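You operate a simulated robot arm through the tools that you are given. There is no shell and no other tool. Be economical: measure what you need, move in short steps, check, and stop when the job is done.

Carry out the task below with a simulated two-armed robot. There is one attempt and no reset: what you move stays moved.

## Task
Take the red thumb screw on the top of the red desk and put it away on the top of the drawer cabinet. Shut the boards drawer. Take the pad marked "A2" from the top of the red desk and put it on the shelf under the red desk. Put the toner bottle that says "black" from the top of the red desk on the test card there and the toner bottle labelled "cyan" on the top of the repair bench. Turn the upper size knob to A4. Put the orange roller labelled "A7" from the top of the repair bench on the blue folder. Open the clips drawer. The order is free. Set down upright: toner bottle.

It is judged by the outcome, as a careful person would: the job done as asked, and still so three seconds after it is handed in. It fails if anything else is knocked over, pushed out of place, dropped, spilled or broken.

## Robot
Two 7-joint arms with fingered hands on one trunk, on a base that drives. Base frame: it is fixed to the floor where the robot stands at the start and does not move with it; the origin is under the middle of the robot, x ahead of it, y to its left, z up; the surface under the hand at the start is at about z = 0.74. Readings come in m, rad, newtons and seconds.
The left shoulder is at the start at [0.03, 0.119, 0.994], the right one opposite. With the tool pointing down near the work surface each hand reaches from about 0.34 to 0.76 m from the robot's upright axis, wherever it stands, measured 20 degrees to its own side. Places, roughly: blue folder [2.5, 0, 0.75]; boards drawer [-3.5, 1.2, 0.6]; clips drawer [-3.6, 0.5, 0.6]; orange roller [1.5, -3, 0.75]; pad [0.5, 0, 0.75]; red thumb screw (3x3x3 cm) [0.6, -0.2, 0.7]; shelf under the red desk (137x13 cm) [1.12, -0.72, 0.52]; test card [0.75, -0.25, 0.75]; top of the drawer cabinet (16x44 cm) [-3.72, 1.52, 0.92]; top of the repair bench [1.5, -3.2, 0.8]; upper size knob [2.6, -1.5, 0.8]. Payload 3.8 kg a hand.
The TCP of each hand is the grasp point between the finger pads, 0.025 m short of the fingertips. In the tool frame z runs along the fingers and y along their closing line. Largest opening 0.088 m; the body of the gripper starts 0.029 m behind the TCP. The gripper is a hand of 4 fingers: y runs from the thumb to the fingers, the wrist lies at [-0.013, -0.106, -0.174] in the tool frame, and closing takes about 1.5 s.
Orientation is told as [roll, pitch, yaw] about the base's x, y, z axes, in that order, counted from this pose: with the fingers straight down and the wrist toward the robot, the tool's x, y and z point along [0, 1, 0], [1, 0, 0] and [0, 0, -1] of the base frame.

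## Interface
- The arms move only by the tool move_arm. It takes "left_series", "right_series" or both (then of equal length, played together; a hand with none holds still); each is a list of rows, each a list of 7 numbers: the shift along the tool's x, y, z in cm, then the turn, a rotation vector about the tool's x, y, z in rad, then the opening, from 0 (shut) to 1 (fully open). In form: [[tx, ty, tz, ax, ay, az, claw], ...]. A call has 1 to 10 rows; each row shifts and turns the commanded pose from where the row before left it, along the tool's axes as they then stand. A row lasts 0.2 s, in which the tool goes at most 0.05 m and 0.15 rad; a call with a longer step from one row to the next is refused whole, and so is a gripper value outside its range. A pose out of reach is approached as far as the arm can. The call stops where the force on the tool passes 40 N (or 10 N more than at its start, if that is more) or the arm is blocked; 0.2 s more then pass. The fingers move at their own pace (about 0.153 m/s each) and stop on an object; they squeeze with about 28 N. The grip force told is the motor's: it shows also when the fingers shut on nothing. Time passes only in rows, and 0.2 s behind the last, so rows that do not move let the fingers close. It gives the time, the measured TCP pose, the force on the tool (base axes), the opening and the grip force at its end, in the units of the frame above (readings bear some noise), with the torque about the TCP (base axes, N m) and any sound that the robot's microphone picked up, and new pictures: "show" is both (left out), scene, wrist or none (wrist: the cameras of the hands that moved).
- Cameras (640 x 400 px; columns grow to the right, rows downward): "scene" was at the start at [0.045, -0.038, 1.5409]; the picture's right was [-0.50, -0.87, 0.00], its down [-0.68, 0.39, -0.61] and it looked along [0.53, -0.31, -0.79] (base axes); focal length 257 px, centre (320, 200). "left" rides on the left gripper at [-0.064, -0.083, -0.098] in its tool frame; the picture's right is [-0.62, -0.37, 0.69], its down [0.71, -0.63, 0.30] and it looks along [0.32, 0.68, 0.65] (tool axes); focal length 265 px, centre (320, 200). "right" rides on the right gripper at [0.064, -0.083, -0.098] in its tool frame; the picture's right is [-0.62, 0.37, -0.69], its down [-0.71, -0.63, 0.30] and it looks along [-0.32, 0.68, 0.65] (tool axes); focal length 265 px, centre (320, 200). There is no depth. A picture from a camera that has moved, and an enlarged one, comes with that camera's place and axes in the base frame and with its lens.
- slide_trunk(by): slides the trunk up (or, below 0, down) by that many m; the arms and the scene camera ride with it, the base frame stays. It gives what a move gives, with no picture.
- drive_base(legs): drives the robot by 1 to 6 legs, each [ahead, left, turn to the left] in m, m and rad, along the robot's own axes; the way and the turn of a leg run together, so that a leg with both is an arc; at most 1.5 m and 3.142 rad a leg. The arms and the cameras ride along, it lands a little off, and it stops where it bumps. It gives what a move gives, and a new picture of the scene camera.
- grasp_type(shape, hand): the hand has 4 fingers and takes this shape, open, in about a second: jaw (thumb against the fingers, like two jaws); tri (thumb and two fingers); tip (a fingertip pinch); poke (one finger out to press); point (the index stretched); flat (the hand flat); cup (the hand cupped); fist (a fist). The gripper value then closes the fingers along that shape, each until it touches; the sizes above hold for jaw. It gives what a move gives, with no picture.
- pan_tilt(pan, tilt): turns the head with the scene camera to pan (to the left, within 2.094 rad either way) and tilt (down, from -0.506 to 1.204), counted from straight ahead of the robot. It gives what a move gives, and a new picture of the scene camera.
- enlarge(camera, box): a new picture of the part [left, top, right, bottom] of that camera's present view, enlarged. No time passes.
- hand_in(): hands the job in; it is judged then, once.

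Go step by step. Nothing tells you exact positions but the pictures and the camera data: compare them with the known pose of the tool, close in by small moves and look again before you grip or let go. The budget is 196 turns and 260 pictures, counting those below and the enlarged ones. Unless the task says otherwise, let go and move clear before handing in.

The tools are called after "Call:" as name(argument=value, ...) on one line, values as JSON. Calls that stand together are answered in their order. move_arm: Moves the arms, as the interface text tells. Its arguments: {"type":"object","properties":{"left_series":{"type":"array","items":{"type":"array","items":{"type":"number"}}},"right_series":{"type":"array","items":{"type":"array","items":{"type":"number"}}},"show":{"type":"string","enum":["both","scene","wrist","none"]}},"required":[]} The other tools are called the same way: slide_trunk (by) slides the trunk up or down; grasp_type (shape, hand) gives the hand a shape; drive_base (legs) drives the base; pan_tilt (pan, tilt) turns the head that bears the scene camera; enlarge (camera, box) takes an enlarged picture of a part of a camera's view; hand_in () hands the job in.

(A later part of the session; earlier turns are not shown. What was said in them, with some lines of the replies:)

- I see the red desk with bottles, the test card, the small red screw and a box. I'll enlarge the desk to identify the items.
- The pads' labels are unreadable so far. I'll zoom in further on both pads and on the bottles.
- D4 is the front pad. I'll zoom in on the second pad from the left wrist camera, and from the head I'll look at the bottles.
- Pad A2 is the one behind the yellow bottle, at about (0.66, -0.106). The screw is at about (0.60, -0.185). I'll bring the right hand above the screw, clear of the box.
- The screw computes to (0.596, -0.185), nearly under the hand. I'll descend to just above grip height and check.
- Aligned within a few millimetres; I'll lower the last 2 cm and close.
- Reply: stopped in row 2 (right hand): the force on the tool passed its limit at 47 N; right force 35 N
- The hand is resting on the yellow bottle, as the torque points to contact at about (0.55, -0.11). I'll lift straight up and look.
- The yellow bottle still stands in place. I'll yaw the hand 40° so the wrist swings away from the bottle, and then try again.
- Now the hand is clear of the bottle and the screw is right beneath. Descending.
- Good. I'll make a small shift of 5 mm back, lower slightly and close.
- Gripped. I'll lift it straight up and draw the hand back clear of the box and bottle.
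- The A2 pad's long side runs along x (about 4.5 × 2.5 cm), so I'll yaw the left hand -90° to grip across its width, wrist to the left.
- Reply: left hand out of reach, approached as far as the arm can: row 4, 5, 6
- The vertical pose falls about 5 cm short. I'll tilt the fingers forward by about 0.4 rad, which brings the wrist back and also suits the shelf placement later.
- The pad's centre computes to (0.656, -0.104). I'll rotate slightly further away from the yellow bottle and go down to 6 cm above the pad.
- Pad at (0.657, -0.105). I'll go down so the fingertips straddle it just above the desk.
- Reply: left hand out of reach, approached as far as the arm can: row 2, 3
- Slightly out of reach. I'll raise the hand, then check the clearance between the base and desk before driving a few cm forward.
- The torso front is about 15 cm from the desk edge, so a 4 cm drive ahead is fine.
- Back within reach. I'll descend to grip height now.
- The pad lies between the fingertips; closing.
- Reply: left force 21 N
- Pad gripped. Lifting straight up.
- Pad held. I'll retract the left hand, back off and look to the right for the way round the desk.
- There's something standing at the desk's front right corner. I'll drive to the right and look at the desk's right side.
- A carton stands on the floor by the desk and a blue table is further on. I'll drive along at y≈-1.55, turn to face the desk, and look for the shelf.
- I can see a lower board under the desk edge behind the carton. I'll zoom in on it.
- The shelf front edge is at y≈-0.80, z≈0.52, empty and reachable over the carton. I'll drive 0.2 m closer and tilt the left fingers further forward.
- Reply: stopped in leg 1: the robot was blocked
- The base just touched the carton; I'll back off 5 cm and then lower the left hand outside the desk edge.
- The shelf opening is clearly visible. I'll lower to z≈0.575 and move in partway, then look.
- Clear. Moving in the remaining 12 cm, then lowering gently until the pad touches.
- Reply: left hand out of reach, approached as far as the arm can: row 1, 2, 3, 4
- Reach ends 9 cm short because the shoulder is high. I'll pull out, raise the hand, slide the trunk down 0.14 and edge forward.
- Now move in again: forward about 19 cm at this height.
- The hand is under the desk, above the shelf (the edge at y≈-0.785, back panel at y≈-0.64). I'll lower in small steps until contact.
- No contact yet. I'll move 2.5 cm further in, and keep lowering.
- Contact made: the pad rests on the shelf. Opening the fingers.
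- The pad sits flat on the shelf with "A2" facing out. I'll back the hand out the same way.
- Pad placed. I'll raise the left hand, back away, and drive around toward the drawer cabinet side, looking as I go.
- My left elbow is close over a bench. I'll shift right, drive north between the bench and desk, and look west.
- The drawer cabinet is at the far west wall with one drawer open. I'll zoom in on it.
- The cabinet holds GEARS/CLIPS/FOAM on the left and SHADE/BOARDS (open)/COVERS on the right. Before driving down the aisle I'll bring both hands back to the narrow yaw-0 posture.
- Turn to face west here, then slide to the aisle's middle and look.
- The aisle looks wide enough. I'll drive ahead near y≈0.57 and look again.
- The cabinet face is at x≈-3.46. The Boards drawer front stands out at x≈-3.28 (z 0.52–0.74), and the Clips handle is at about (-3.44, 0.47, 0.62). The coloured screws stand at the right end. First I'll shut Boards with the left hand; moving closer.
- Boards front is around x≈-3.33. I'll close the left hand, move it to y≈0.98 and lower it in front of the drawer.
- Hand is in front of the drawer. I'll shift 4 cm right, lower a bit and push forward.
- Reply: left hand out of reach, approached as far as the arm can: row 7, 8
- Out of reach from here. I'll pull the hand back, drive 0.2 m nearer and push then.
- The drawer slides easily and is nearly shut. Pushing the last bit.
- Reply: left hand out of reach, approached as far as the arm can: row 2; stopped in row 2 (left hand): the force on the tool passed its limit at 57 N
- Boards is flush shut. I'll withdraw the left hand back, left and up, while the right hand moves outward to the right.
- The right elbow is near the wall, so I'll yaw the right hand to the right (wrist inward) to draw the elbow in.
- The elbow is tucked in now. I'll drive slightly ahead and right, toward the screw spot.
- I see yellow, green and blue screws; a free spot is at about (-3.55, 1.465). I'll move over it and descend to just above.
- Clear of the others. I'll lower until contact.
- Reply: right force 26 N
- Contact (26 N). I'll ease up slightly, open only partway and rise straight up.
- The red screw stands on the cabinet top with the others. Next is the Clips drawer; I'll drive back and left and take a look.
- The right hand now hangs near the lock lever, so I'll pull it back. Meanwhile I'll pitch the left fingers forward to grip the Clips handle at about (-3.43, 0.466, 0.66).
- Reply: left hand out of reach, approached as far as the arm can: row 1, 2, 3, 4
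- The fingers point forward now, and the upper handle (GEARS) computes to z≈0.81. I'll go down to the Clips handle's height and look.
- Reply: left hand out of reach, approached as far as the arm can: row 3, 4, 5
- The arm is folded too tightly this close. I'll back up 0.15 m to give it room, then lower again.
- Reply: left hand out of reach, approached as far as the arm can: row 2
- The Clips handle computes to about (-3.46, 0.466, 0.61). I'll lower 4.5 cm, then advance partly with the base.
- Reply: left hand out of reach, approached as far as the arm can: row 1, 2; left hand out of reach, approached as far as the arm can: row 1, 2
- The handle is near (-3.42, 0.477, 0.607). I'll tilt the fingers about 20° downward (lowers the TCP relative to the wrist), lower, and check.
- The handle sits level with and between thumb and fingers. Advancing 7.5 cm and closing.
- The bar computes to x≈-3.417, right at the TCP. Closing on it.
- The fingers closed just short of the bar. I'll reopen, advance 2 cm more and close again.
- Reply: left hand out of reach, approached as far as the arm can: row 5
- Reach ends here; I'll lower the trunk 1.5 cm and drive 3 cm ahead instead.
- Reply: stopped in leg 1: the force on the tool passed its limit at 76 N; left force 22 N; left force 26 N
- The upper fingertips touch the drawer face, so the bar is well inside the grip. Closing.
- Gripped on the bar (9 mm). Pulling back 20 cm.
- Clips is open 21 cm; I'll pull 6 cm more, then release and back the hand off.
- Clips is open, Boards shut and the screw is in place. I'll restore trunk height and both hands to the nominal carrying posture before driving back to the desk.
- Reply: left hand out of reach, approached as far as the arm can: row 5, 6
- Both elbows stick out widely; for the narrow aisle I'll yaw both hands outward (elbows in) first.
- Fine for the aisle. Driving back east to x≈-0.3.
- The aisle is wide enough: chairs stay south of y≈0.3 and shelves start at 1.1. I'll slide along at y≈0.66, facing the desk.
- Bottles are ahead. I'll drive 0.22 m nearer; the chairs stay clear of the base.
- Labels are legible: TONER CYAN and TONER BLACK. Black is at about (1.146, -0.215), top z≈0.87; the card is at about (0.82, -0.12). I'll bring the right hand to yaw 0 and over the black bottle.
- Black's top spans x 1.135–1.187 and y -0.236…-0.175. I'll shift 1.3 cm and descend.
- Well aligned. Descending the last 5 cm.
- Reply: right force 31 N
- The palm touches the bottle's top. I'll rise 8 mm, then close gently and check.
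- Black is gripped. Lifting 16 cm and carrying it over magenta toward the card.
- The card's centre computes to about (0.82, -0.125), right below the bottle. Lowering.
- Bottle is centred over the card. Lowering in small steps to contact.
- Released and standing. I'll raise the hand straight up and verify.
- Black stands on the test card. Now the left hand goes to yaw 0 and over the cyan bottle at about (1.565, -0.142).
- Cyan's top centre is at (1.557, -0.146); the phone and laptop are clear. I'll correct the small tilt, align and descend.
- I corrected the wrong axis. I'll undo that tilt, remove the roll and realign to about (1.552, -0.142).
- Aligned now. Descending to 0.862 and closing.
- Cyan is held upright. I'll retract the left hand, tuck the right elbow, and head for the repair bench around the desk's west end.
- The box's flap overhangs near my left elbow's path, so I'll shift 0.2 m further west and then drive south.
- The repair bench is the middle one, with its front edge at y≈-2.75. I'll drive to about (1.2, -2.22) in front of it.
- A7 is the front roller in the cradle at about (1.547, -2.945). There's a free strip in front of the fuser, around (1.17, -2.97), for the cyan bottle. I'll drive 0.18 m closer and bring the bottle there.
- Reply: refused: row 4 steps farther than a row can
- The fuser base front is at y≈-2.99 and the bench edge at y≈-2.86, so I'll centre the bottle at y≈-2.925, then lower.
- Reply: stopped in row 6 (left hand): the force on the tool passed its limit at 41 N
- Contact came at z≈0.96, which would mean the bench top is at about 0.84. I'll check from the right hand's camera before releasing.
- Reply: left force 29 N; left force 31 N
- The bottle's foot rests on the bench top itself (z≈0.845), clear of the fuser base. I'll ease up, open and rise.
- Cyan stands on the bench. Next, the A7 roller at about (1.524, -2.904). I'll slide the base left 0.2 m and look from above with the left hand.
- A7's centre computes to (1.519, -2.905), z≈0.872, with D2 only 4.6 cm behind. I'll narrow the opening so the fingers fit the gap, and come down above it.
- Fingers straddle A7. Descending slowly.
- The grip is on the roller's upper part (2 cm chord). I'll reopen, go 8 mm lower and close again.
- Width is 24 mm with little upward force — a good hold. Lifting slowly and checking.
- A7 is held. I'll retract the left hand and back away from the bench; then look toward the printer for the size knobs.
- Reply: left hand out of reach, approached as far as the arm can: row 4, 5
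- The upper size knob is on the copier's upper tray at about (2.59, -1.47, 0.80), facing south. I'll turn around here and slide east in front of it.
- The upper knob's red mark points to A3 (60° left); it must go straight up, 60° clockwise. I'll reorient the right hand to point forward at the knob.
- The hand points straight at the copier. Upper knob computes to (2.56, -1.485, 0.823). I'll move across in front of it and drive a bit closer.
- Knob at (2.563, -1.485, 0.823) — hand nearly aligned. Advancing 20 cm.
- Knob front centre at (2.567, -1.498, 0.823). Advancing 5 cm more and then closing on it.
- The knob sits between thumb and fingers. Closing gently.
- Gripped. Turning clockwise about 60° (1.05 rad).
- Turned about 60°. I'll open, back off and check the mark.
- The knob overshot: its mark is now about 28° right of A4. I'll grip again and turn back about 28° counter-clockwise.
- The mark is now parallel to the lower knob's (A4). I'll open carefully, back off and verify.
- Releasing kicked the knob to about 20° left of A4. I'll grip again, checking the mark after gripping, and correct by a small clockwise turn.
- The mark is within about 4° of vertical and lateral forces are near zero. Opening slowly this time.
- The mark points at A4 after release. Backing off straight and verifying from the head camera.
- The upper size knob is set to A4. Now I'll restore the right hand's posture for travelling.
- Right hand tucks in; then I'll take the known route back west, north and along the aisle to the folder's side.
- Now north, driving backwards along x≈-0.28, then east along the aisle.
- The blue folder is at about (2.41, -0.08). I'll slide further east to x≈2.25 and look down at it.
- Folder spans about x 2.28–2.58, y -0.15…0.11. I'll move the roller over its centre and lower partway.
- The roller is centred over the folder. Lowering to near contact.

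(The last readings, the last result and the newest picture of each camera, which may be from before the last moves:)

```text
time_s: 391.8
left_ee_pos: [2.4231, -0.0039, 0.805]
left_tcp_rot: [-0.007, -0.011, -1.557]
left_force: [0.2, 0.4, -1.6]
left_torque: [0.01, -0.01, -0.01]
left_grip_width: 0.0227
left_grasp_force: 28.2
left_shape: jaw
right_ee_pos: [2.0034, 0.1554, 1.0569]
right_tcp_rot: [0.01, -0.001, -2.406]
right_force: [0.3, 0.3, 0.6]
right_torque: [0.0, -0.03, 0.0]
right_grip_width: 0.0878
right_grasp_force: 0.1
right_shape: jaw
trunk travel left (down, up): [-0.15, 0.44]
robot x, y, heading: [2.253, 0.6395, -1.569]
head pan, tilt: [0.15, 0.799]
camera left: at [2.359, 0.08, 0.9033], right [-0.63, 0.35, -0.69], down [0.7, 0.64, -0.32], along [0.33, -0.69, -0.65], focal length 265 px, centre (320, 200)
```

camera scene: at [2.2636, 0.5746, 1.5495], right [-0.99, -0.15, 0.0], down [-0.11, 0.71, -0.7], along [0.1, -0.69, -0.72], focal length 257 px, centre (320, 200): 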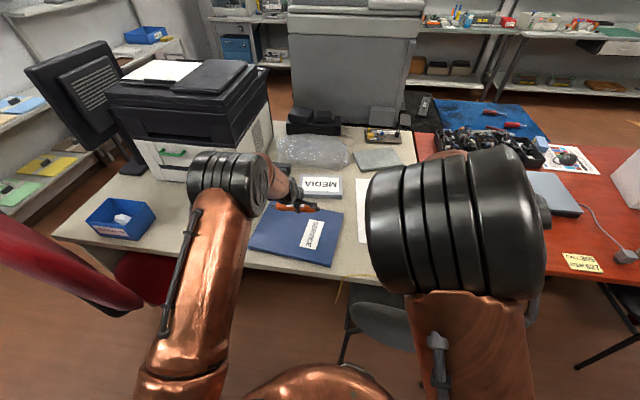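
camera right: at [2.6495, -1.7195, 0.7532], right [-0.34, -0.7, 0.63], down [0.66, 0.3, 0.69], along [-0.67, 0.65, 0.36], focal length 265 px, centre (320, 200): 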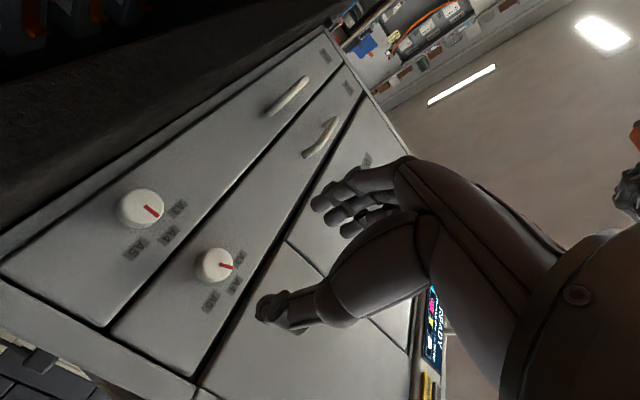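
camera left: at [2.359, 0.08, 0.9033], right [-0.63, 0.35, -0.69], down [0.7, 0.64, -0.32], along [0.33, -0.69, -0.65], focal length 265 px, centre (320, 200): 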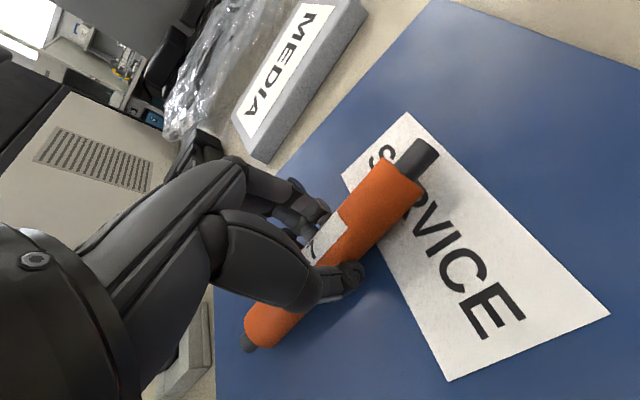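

Call:
move_arm(left_series=[[0, 0, 0.6, 0, 0, 0, 0], [0, 0, 0.5, 0, 0, 0, 0], [0, 0, 0.4, 0, 0, 0, 0], [0, 0, 0, 0, 0, 0, 0]], show="wrist")

```text
time_s: 392.8
left_ee_pos: [2.4229, -0.0092, 0.7981]
left_tcp_rot: [-0.009, -0.031, -1.555]
left_force: [-0.1, 4.6, 18.1]
left_torque: [0.44, 0.06, -0.05]
left_grip_width: 0.024
left_grasp_force: 27.7
left_shape: jaw
right_ee_pos: [2.0042, 0.1569, 1.0556]
right_tcp_rot: [0.012, -0.003, -2.406]
right_force: [-0.3, -0.2, -1.0]
right_torque: [0.03, -0.01, 0.01]
right_grip_width: 0.0881
right_grasp_force: 0.1
right_shape: jaw
trunk travel left (down, up): [-0.15, 0.44]
robot x, y, heading: [2.2529, 0.6371, -1.574]
head pan, tilt: [0.15, 0.799]
stopped in row 4 (left hand): the force on the tool passed its limit at 43 N (the readings are from after the stop); the commanded pose is now the measured one
camera left: at [2.3584, 0.0759, 0.8953], right [-0.63, 0.34, -0.7], down [0.7, 0.63, -0.33], along [0.33, -0.7, -0.63], focal length 265 px, centre (320, 200)
```

left: 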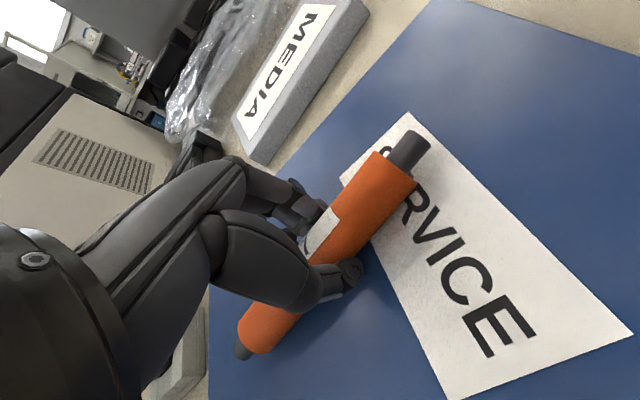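

Contact. I'll ease up a few millimetres and open slowly so the roller doesn't roll.

Call:
move_arm(left_series=[[0, 0, -0.3, 0, 0, 0, 0], [0, 0, 0, 0, 0, 0, 0.27], [0, 0, 0, 0, 0, 0, 0.3], [0, 0, 0, 0, 0, 0, 0.34], [0, 0, 0, 0, 0, 0, 0.4], [0, 0, 0, 0, 0, 0, 0.5], [0, 0, 0, 0, 0, 0, 0.6], [0, 0, 0, 0, 0, 0, 0.7], [0, 0, 0, 0, 0, 0, 0.7]], show="wrist")

```text
time_s: 394.8
left_ee_pos: [2.4232, -0.0077, 0.7995]
left_tcp_rot: [-0.007, -0.026, -1.554]
left_force: [-0.3, -5.2, 13.9]
left_torque: [0.27, 0.06, 0.04]
left_grip_width: 0.0549
left_grasp_force: 0.0
left_shape: jaw
right_ee_pos: [2.0031, 0.1576, 1.0559]
right_tcp_rot: [0.012, -0.003, -2.406]
right_force: [-0.1, -0.1, 0.1]
right_torque: [0.03, -0.01, 0.0]
right_grip_width: 0.0878
right_grasp_force: 0.2
right_shape: jaw
trunk travel left (down, up): [-0.15, 0.44]
robot x, y, heading: [2.2538, 0.6371, -1.575]
head pan, tilt: [0.15, 0.799]
camera left: at [2.358, 0.0773, 0.8967], right [-0.63, 0.34, -0.7], down [0.7, 0.63, -0.33], along [0.33, -0.7, -0.64], focal length 265 px, centre (320, 200)
```

left: 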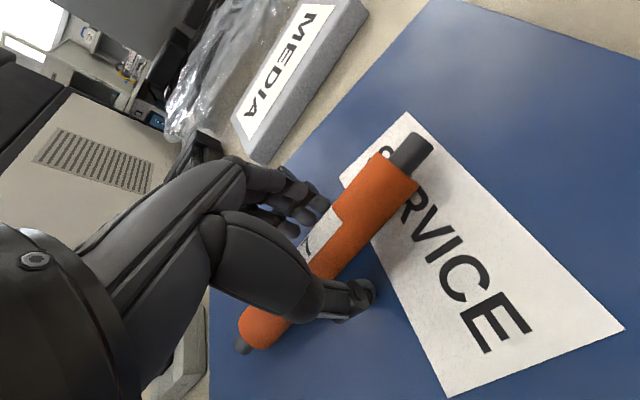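

Call:
move_arm(left_series=[[0, 0, -0.6, 0, 0, 0, 0.7], [0, 0, -0.6, 0, 0, 0, 0.8], [0, 0, 0, 0, 0, 0, 0.9], [0, 0, 0, 0, 0, 0, 0.9]], show="wrist")

```text
time_s: 395.8
left_ee_pos: [2.424, -0.0055, 0.8105]
left_tcp_rot: [-0.007, -0.023, -1.555]
left_force: [0.1, 0.2, -0.1]
left_torque: [-0.01, 0.0, 0.01]
left_grip_width: 0.0791
left_grasp_force: 0.1
left_shape: jaw
right_ee_pos: [2.0039, 0.1555, 1.056]
right_tcp_rot: [0.011, -0.003, -2.405]
right_force: [0.2, 0.7, 0.4]
right_torque: [0.01, 0.0, 0.01]
right_grip_width: 0.0879
right_grasp_force: 0.1
right_shape: jaw
trunk travel left (down, up): [-0.15, 0.44]
robot x, y, heading: [2.2519, 0.6333, -1.567]
head pan, tilt: [0.15, 0.799]
camera left: at [2.3582, 0.0779, 0.9073], right [-0.63, 0.34, -0.7], down [0.7, 0.63, -0.32], along [0.33, -0.69, -0.64], focal length 265 px, centre (320, 200)
```

left: 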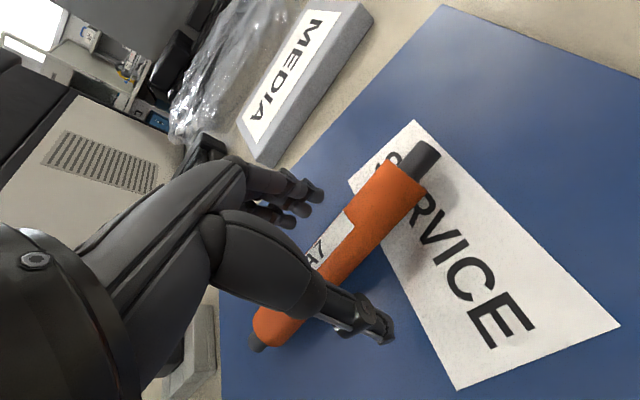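

The roller lies free on the folder. Rising straight up and checking.

Call:
move_arm(left_series=[[0, 0, -3, 0, 0, 0, 0.9], [0, 0, -4, 0, 0, 0, 1], [0, 0, -4, 0, 0, 0, 1], [0, 0, -4, 0, 0, 0, 1], [0, 0, -4, 0, 0, 0, 1], [0, -4, -2, 0, 0, 0, 1], [0, -4, 0, 0, 0, 0, 1], [0, -4, 0, 0, 0, 0, 1], [0, -4, 0, 0, 0, 0, 1], [0, -4, 0, 0, 0, 0, 1]], show="scene")

Call:
enlarge(camera="scene", box=[230, 170, 380, 280])

```text
time_s: 397.9
left_ee_pos: [2.4216, 0.1971, 1.0147]
left_tcp_rot: [-0.007, -0.024, -1.555]
left_force: [0.3, 0.2, -0.1]
left_torque: [-0.03, -0.01, -0.03]
left_grip_width: 0.0878
left_grasp_force: 0.1
left_shape: jaw
right_ee_pos: [2.0052, 0.1567, 1.0566]
right_tcp_rot: [0.012, -0.004, -2.404]
right_force: [0.2, -0.2, 0.1]
right_torque: [0.02, 0.0, -0.01]
right_grip_width: 0.0878
right_grasp_force: 0.1
right_shape: jaw
trunk travel left (down, up): [-0.15, 0.44]
robot x, y, heading: [2.253, 0.6372, -1.569]
head pan, tilt: [0.15, 0.799]
camera scene: at [2.2636, 0.5765, 1.5496], right [-0.99, -0.15, 0.0], down [-0.11, 0.71, -0.7], along [0.1, -0.69, -0.72], focal length 257 px, centre (320, 200)
```

scene: 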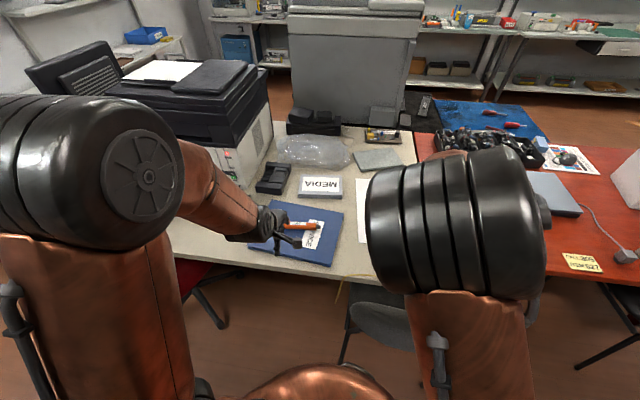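

```text
3.64 times, centred on (305, 225) of scene
camera zoom: at [2.2636, 0.5765, 1.5496], right [-0.99, -0.15, 0.0], down [-0.11, 0.71, -0.7], along [0.1, -0.69, -0.72], focal length 936 px, centre (374, 109)
```

zoom: 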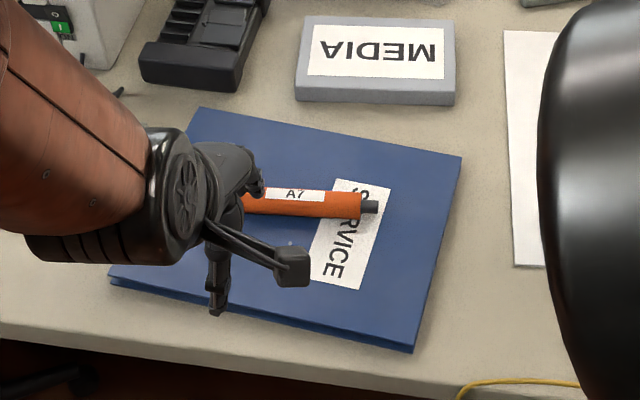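

The A7 roller lies on the blue folder and both hands are empty and clear. On my last look, each of the other tasks was done, so I'll hand in now.

Call:
hand_in()

```text
The job is handed in.
```

I finished all the tasks and handed the job in; the result hasn't come back yet.

- **Red thumb screw:** it stands on top of the drawer cabinet, next to the other coloured screws.
- **Drawers:** the boards drawer is shut and the clips drawer is open about 27 cm.
- **Pad "A2":** it lies flat on the shelf under the red desk.
- **Toner bottles:** black stands upright on the test card, and cyan stands upright on the repair bench in front of the fuser.
- **Upper size knob:** it points to A4. My first turn went too far and it sprang when released, so I reset it. The final check showed the mark straight up.
- **Orange roller "A7":** it lies on the blue folder.

- **Yellow bottle:** my right hand pressed on it while I was reaching for the screw. It stayed standing and looked unmoved.
- **Carton by the red desk:** the base touched the one on the floor. It did not appear to shift.
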